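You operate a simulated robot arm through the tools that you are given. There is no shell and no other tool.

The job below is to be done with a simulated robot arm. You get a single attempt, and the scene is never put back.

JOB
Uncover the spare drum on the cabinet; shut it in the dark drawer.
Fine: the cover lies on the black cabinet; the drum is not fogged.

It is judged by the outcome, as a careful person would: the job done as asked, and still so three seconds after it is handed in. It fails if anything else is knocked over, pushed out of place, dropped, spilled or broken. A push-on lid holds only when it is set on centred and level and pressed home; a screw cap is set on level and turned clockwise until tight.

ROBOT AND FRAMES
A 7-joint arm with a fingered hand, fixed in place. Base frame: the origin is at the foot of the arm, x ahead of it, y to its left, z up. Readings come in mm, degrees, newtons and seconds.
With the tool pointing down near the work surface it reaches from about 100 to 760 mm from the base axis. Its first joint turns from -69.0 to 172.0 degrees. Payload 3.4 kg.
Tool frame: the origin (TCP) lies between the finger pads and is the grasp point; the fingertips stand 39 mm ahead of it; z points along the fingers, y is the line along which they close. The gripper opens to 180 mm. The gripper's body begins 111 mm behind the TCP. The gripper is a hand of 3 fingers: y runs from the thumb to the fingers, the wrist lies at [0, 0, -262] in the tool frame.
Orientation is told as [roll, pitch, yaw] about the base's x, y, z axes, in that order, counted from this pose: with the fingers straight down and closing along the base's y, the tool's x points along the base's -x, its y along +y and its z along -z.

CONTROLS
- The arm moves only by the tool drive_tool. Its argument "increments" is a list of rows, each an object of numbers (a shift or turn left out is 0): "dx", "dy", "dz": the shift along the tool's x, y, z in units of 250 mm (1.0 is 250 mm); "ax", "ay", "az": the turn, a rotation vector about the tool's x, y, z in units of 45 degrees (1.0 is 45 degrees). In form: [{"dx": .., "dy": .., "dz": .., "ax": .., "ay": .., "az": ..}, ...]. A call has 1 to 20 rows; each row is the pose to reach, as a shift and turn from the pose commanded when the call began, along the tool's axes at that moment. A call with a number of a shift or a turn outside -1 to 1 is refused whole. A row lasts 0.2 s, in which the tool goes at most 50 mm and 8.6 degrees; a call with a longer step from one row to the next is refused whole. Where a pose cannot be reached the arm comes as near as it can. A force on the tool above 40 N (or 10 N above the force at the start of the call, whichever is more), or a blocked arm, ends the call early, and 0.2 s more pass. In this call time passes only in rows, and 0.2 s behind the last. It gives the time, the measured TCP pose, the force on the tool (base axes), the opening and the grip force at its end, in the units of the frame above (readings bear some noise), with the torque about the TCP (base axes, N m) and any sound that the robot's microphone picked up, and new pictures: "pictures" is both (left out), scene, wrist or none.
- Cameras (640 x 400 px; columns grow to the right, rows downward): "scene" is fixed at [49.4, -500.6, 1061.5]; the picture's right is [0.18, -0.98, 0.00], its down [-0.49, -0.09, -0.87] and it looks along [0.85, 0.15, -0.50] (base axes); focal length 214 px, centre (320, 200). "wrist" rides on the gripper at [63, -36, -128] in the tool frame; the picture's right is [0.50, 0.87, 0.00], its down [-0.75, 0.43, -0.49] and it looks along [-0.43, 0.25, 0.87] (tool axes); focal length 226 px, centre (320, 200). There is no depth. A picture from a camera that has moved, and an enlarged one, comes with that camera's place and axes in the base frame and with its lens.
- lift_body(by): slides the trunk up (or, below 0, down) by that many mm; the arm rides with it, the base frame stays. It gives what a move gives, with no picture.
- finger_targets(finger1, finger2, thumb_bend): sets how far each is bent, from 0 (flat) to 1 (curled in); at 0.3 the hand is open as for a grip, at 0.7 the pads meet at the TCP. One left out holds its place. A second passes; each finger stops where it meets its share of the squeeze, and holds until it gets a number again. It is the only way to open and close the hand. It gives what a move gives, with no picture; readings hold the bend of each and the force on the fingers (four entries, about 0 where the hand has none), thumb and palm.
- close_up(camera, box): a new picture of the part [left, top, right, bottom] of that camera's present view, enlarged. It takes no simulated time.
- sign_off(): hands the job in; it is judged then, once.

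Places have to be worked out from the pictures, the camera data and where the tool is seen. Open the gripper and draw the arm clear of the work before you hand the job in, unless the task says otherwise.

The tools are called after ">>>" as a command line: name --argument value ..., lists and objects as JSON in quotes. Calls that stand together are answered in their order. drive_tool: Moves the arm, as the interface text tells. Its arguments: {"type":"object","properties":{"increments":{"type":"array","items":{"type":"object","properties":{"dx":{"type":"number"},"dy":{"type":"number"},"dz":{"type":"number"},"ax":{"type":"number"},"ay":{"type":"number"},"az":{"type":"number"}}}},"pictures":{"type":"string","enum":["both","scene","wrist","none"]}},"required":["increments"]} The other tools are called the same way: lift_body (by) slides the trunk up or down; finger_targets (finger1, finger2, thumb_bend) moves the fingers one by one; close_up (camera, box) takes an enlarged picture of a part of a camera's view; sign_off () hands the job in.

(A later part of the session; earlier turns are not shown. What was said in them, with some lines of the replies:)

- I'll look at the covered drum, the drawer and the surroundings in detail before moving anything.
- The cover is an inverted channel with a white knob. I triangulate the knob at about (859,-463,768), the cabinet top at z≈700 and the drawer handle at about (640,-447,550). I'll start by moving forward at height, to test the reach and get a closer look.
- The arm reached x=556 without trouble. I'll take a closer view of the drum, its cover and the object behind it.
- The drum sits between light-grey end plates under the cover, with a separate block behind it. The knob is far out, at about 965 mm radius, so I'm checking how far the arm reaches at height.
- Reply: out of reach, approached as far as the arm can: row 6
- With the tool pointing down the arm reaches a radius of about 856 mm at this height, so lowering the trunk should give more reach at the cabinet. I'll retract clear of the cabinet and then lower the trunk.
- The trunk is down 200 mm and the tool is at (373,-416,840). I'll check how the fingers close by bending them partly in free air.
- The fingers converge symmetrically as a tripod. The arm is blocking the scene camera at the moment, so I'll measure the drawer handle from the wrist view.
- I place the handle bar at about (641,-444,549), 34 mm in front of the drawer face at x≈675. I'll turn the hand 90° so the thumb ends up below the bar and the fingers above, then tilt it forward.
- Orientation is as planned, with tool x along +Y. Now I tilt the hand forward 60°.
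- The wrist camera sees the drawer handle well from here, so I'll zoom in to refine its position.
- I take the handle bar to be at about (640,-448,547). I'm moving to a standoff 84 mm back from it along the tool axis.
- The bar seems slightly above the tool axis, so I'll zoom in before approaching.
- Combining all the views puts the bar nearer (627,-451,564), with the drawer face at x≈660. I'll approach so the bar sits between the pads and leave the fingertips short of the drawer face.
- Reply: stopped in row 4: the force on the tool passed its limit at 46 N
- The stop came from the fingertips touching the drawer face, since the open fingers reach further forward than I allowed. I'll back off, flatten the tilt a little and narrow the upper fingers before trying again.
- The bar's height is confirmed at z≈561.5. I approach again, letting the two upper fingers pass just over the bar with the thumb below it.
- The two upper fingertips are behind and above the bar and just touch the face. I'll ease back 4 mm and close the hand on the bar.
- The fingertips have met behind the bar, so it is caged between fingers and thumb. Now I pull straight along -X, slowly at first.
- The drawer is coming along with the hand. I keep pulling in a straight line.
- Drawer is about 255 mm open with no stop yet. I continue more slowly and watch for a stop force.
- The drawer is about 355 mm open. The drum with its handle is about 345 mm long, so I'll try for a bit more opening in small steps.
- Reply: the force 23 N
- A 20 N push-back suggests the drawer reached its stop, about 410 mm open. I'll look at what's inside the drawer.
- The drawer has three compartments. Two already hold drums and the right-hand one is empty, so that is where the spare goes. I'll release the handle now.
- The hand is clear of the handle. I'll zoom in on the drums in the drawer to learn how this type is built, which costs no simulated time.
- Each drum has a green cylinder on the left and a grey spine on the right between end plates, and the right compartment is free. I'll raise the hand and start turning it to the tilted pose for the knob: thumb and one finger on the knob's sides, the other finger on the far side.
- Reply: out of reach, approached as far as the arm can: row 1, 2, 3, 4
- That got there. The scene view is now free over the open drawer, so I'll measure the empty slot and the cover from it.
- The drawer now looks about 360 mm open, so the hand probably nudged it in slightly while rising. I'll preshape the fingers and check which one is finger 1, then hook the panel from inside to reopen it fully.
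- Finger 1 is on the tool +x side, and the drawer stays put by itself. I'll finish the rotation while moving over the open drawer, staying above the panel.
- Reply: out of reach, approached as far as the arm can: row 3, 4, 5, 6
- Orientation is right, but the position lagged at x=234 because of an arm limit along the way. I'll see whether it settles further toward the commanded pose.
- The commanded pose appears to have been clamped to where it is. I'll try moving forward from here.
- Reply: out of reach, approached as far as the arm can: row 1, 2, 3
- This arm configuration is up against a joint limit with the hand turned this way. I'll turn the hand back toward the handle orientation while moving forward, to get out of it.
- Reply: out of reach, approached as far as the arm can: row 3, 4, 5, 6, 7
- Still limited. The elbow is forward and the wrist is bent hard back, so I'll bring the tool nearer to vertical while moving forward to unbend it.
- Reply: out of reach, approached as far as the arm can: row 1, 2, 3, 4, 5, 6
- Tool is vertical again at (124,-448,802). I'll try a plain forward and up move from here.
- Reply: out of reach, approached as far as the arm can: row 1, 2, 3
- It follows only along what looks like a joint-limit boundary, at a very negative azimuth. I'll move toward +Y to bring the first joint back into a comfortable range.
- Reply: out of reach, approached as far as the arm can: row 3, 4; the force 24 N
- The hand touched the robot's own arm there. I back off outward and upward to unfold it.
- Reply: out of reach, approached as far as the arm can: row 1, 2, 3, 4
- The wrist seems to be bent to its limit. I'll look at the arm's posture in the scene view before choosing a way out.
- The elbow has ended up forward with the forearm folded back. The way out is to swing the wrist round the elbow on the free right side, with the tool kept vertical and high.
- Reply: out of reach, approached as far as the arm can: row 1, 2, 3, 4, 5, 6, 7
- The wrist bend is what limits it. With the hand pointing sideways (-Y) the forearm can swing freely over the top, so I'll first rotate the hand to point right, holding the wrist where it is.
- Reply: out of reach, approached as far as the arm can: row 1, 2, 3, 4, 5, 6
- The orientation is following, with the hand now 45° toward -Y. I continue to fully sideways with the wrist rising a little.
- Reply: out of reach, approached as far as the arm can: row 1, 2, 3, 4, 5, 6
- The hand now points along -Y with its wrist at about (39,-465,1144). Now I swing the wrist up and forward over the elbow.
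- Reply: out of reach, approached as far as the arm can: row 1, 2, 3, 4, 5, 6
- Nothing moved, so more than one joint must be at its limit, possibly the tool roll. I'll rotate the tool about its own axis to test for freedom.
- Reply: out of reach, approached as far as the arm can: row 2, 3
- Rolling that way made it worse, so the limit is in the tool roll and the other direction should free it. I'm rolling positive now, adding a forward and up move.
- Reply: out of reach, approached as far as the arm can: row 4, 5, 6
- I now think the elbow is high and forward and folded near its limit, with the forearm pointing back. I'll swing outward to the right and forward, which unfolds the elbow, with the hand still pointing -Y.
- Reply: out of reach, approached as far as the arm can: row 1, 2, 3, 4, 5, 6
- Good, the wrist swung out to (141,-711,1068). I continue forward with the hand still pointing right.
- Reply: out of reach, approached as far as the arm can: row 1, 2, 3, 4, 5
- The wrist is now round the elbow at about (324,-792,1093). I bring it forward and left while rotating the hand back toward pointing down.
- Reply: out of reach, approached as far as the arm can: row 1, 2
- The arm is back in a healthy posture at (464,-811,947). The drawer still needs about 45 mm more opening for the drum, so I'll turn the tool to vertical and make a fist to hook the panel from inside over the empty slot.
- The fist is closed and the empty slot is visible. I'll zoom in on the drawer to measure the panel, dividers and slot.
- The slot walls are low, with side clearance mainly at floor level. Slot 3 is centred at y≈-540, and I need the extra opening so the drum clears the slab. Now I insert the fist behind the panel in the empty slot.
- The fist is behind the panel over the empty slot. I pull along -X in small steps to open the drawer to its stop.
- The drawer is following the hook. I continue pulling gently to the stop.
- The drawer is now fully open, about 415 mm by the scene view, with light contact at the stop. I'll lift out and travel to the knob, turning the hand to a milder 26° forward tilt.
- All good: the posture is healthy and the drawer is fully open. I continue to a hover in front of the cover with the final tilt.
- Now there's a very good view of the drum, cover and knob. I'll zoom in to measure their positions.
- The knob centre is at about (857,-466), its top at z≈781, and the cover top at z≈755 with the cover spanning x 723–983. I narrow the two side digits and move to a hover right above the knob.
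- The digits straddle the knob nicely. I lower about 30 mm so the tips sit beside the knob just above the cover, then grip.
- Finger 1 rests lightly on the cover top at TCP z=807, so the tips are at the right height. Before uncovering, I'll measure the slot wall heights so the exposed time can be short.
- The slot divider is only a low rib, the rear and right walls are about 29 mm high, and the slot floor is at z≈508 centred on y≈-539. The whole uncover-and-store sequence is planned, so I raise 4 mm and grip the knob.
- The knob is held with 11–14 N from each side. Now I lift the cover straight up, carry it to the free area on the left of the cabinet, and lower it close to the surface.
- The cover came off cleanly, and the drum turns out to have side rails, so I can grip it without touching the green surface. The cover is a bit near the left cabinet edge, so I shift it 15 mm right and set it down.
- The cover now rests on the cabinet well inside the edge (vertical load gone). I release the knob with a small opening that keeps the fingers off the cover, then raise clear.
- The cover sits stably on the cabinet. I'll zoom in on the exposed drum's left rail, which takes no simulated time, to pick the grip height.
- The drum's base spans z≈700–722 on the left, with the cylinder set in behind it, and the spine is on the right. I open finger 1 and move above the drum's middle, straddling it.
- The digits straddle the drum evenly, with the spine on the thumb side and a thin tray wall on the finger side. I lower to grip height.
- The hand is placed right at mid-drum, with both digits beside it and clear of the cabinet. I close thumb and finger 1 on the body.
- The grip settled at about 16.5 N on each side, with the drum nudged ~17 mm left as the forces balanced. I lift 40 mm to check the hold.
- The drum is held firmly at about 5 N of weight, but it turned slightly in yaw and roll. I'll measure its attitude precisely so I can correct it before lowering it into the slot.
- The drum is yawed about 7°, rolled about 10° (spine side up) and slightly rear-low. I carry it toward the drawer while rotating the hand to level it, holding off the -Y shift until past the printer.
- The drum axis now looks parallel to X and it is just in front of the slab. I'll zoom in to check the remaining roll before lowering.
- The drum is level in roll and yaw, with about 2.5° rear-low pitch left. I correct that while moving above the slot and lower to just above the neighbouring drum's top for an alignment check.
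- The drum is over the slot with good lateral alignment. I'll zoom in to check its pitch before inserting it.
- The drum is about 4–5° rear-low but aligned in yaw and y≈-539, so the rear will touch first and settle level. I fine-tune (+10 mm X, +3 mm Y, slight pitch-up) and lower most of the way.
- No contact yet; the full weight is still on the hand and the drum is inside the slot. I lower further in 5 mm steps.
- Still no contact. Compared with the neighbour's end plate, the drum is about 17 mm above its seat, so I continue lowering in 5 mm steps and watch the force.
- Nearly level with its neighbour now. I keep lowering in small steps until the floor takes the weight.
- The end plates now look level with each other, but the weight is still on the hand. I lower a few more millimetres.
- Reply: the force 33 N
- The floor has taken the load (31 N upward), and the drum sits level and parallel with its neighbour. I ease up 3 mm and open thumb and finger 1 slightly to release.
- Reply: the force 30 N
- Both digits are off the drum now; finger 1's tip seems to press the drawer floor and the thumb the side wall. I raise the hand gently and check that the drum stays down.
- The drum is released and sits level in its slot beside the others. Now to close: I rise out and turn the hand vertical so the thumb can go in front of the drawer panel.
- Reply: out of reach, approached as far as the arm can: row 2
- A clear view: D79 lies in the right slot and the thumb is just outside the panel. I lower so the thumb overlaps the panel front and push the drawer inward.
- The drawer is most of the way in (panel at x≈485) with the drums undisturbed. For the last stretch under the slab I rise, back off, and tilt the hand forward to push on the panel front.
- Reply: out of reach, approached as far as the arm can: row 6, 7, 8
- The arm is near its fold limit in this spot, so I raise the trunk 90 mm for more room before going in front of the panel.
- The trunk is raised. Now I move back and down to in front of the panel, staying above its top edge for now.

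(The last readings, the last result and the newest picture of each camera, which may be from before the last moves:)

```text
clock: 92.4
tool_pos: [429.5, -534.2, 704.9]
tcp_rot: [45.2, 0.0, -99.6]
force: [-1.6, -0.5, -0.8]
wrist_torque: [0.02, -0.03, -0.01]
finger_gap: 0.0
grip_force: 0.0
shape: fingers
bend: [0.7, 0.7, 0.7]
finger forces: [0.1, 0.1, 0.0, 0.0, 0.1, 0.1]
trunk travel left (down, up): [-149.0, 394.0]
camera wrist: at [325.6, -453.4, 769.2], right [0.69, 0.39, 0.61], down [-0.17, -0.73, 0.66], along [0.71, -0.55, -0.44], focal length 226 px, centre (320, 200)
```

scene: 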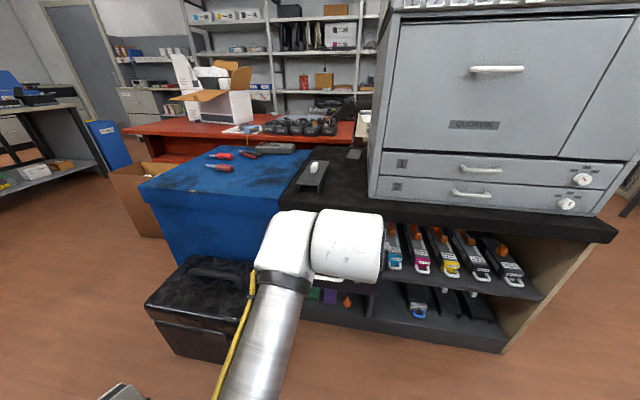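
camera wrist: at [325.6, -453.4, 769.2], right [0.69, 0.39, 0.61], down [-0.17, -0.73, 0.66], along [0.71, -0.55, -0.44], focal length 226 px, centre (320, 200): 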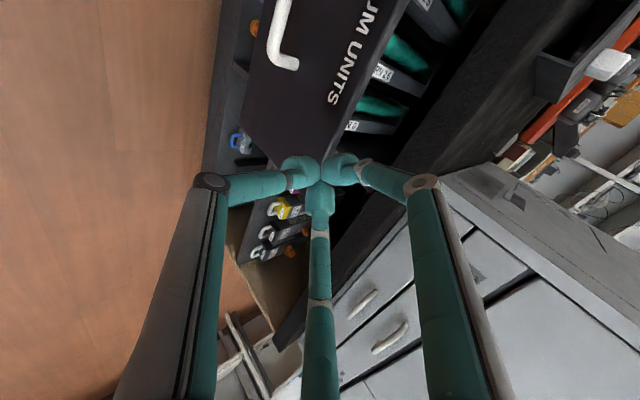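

All reachable now. I tilt to 60° and lower in front of the panel.

>>> drive_tool --increments '[{"dx": 0.014, "dy": -0.099, "dz": 0.099, "ax": -0.111}, {"dx": 0.027, "dy": -0.197, "dz": 0.199, "ax": -0.222}, {"dx": 0.041, "dy": -0.296, "dz": 0.298, "ax": -0.333}]' --pictures "both"

```text
clock: 93.2
tool_pos: [433.9, -524.5, 599.2]
tcp_rot: [60.2, 0.0, -99.5]
force: [0.6, 0.0, 1.6]
wrist_torque: [-0.01, 0.02, -0.02]
finger_gap: 0.1
grip_force: 0.1
shape: fingers
bend: [0.7, 0.7, 0.7]
finger forces: [0.1, 0.1, 0.0, 0.0, 0.0, 0.0]
trunk travel left (down, up): [-149.0, 394.0]
camera wrist: at [318.0, -442.3, 631.1], right [0.51, 0.42, 0.75], down [-0.33, -0.71, 0.62], along [0.79, -0.57, -0.22], focal length 226 px, centre (320, 200)
```

scene: 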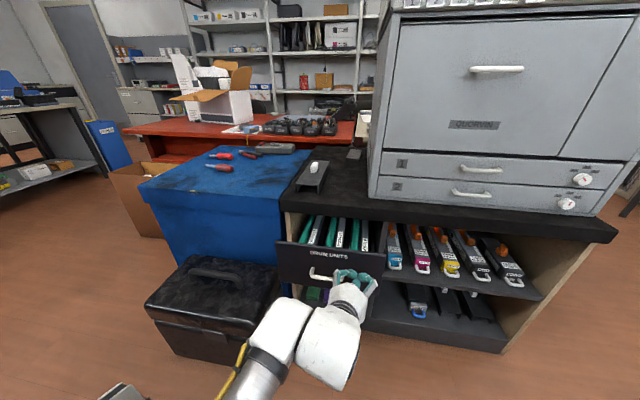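
wrist: 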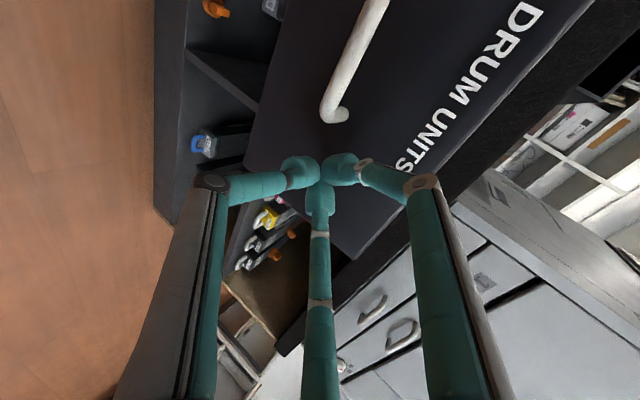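

The fist is in front of the panel to the right of the handle, and all three drums lie in their slots. I push the drawer shut along +X, slowing near the end.

>>> drive_tool --increments '[{"dx": 0.0101, "dy": 0.0296, "dz": 0.0512}, {"dx": 0.0235, "dy": 0.069, "dz": 0.1196}, {"dx": 0.039, "dy": 0.1144, "dz": 0.1981}, {"dx": 0.0551, "dy": 0.1617, "dz": 0.2801}, {"dx": 0.0712, "dy": 0.209, "dz": 0.3621}, {"dx": 0.0874, "dy": 0.2564, "dz": 0.4441}, {"dx": 0.1008, "dy": 0.2958, "dz": 0.5124}, {"dx": 0.1109, "dy": 0.3254, "dz": 0.5636}, {"dx": 0.1183, "dy": 0.3471, "dz": 0.6012}, {"dx": 0.1236, "dy": 0.3628, "dz": 0.6285}]' --pictures "both"

>>> close_up --camera "scene" --box '[260, 180, 420, 310]'

```text
clock: 95.4
tool_pos: [614.9, -524.8, 596.3]
tcp_rot: [60.2, 0.0, -99.6]
force: [0.2, -0.1, -1.0]
wrist_torque: [-0.01, -0.03, 0.02]
finger_gap: 0.0
grip_force: 0.1
shape: fingers
bend: [0.7, 0.7, 0.7]
finger forces: [0.0, 0.0, 0.0, 0.0, 0.1, 0.0]
trunk travel left (down, up): [-149.0, 394.0]
camera wrist: at [499.1, -442.5, 629.4], right [0.51, 0.42, 0.75], down [-0.33, -0.71, 0.62], along [0.79, -0.57, -0.22], focal length 226 px, centre (320, 200)
```

scene: 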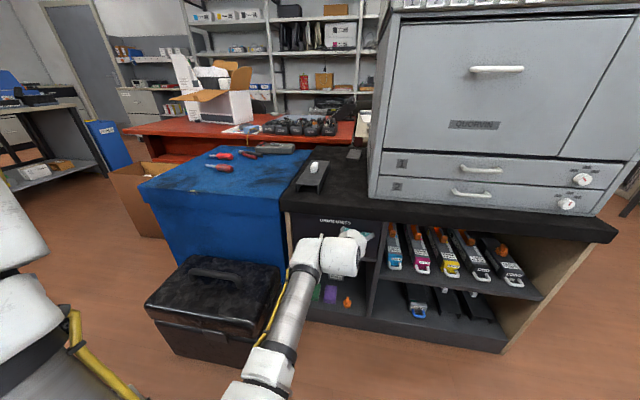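
wrist: 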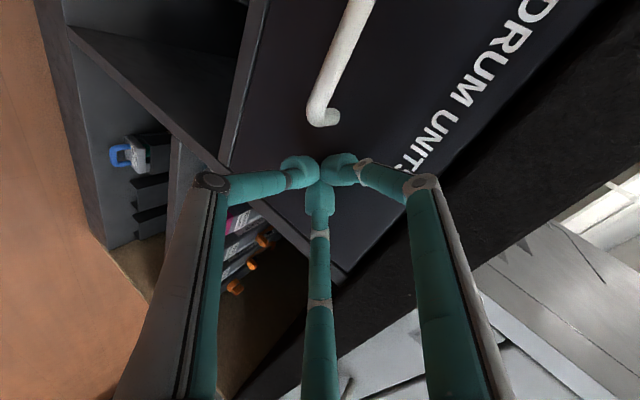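

```text
3.08 times, centred on (340, 245) of scene
camera zoom: at [49.4, -500.6, 1061.5], right [0.18, -0.98, 0.0], down [-0.49, -0.09, -0.87], along [0.85, 0.15, -0.5], focal length 660 px, centre (258, 62)
```

zoom: 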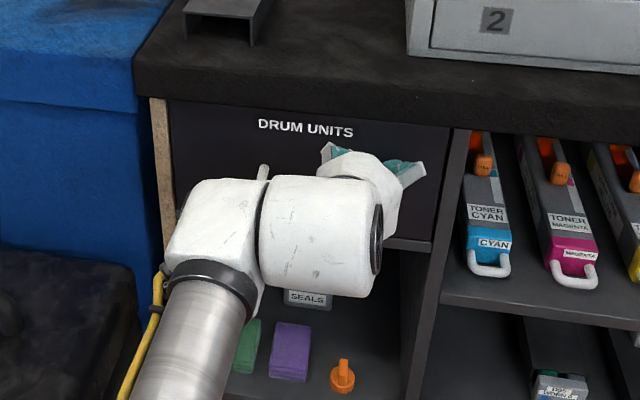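

The drawer looks shut under the slab. I press a little further to confirm it is fully home.

>>> drive_tool --increments '[{"dx": 0.0034, "dy": 0.0099, "dz": 0.0171}, {"dx": 0.0067, "dy": 0.0197, "dz": 0.0342}, {"dx": 0.0101, "dy": 0.0296, "dz": 0.0512}]' --pictures "wrist"

>>> close_up --camera "scene" --box '[270, 195, 430, 295]'

```text
clock: 96.2
tool_pos: [627.5, -526.3, 597.6]
tcp_rot: [60.0, -0.1, -99.7]
force: [-34.3, -0.2, 7.1]
wrist_torque: [-0.14, 0.41, -0.31]
finger_gap: 0.2
grip_force: 20.8
shape: fingers
bend: [0.72, 0.72, 0.68]
finger forces: [23.8, 18.9, 0.1, 0.0, 0.0, 0.0]
trunk travel left (down, up): [-149.0, 394.0]
camera wrist: at [511.8, -443.4, 630.2], right [0.51, 0.42, 0.75], down [-0.33, -0.71, 0.63], along [0.79, -0.57, -0.22], focal length 226 px, centre (320, 200)
```

wrist: 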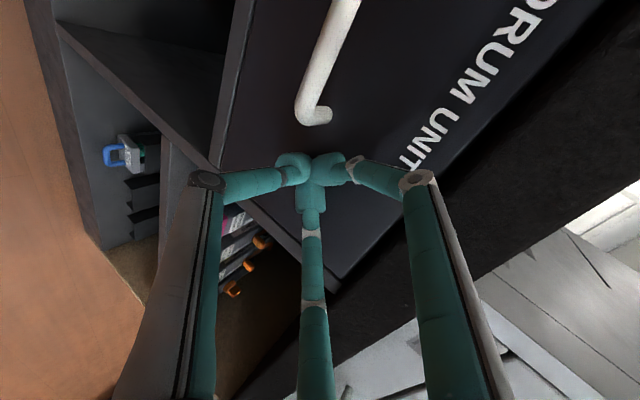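

```text
4.00 times, centred on (350, 245) of scene
camera zoom: at [49.4, -500.6, 1061.5], right [0.18, -0.98, 0.0], down [-0.49, -0.09, -0.87], along [0.85, 0.15, -0.5], focal length 858 px, centre (200, 20)
```

zoom: 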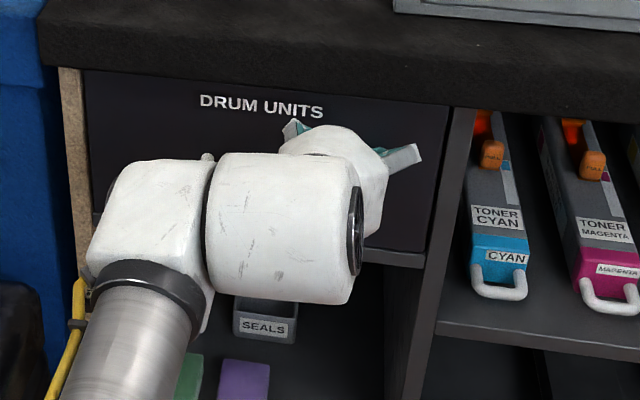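

The firm stop at 34 N and the label sitting exactly where it was at the start show the drawer is fully shut. I retreat straight back.

>>> drive_tool --increments '[{"dx": -0.0134, "dy": -0.0394, "dz": -0.0683}, {"dx": -0.0403, "dy": -0.1183, "dz": -0.205}, {"dx": -0.0672, "dy": -0.1972, "dz": -0.3416}, {"dx": -0.0941, "dy": -0.2761, "dz": -0.4782}, {"dx": -0.1142, "dy": -0.3352, "dz": -0.5807}]' --pictures "both"

>>> finger_targets --finger1 0.3 --finger2 0.3 --thumb_bend 0.3

>>> close_up --camera "scene" --box '[250, 120, 450, 300]'

>>> close_up --camera "wrist" --box '[0, 0, 640, 400]'

```text
clock: 97.4
tool_pos: [459.8, -526.2, 595.2]
tcp_rot: [60.2, 0.0, -99.6]
force: [-1.1, 0.4, -0.1]
wrist_torque: [0.04, 0.02, 0.02]
finger_gap: 0.0
grip_force: 0.0
shape: fingers
bend: [0.7, 0.7, 0.7]
finger forces: [0.0, 0.0, 0.0, 0.0, 0.0, 0.0]
trunk travel left (down, up): [-149.0, 394.0]
camera wrist: at [343.6, -443.0, 629.0], right [0.51, 0.42, 0.75], down [-0.33, -0.71, 0.62], along [0.79, -0.57, -0.22], focal length 226 px, centre (320, 200)
```

scene: 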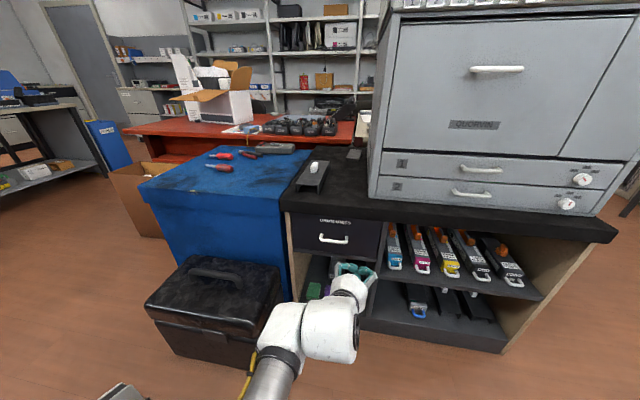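
wrist: 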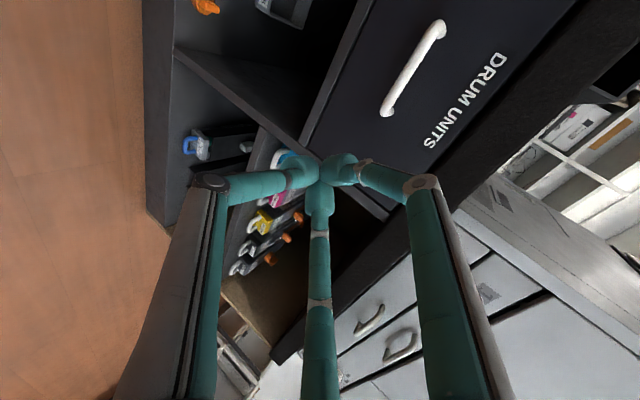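

```text
clock: 98.4
tool_pos: [460.0, -525.2, 596.4]
tcp_rot: [60.2, 0.0, -99.7]
force: [0.6, 0.1, -0.2]
wrist_torque: [-0.01, -0.01, 0.0]
finger_gap: 151.4
grip_force: 0.0
shape: fingers
bend: [0.3, 0.3, 0.3]
finger forces: [0.1, 0.0, 0.1, 0.1, 0.1, 0.0]
trunk travel left (down, up): [-149.0, 394.0]
```

```text
2.22 times, centred on (350, 210) of scene
camera zoom: at [49.4, -500.6, 1061.5], right [0.18, -0.98, 0.0], down [-0.49, -0.09, -0.87], along [0.85, 0.15, -0.5], focal length 477 px, centre (253, 178)
```

zoom: 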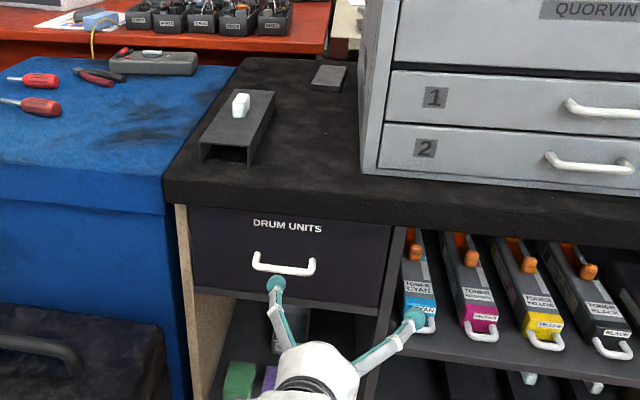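

```text
1.00 times, centred on (320, 200) of wrist (not enlarged: the box is as wide or as high as the picture)
camera zoom: at [344.0, -442.9, 628.7], right [0.51, 0.42, 0.75], down [-0.33, -0.71, 0.62], along [0.79, -0.57, -0.22], focal length 226 px, centre (320, 200)
```

zoom: 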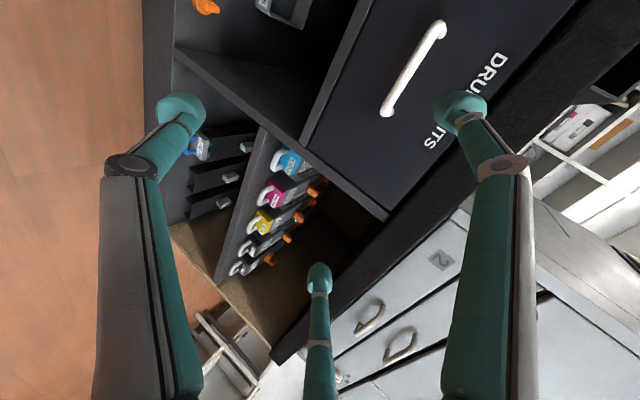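

The drawer is shut, the cover stands on the black cabinet, and everything else looks where it was. The hand is open and clear of the work, so I hand the job in.

>>> sign_off

```text
The job is handed in.
```

The spare drum (D79) is uncovered and shut in the drawer marked "DRUM UNITS", and the job has been handed in.

- **Drum:** it lies level in the right-hand slot, beside the two drums already there (D67 and D97). It shifted and tilted slightly while I gripped and carried it; I levelled it before setting it down.
- **Fogging:** I had no way to check for it. The drum was uncovered for about 30 seconds before the drawer closed.
- **Drawer:** it is fully closed. It came to a firm stop, and the label sits exactly where it was at the start.
- **Cover:** it stands on the black cabinet, to the left of where the drum was and about 20 mm in from the edge.
- **Surroundings:** nothing else looks disturbed in the last pictures. The hand is open and clear of the cabinet.

The drawer stood open for about 75 seconds, partly because the arm got stuck against its joint limits and had to be worked free. D67 and D97 lay uncovered in the light during that time.
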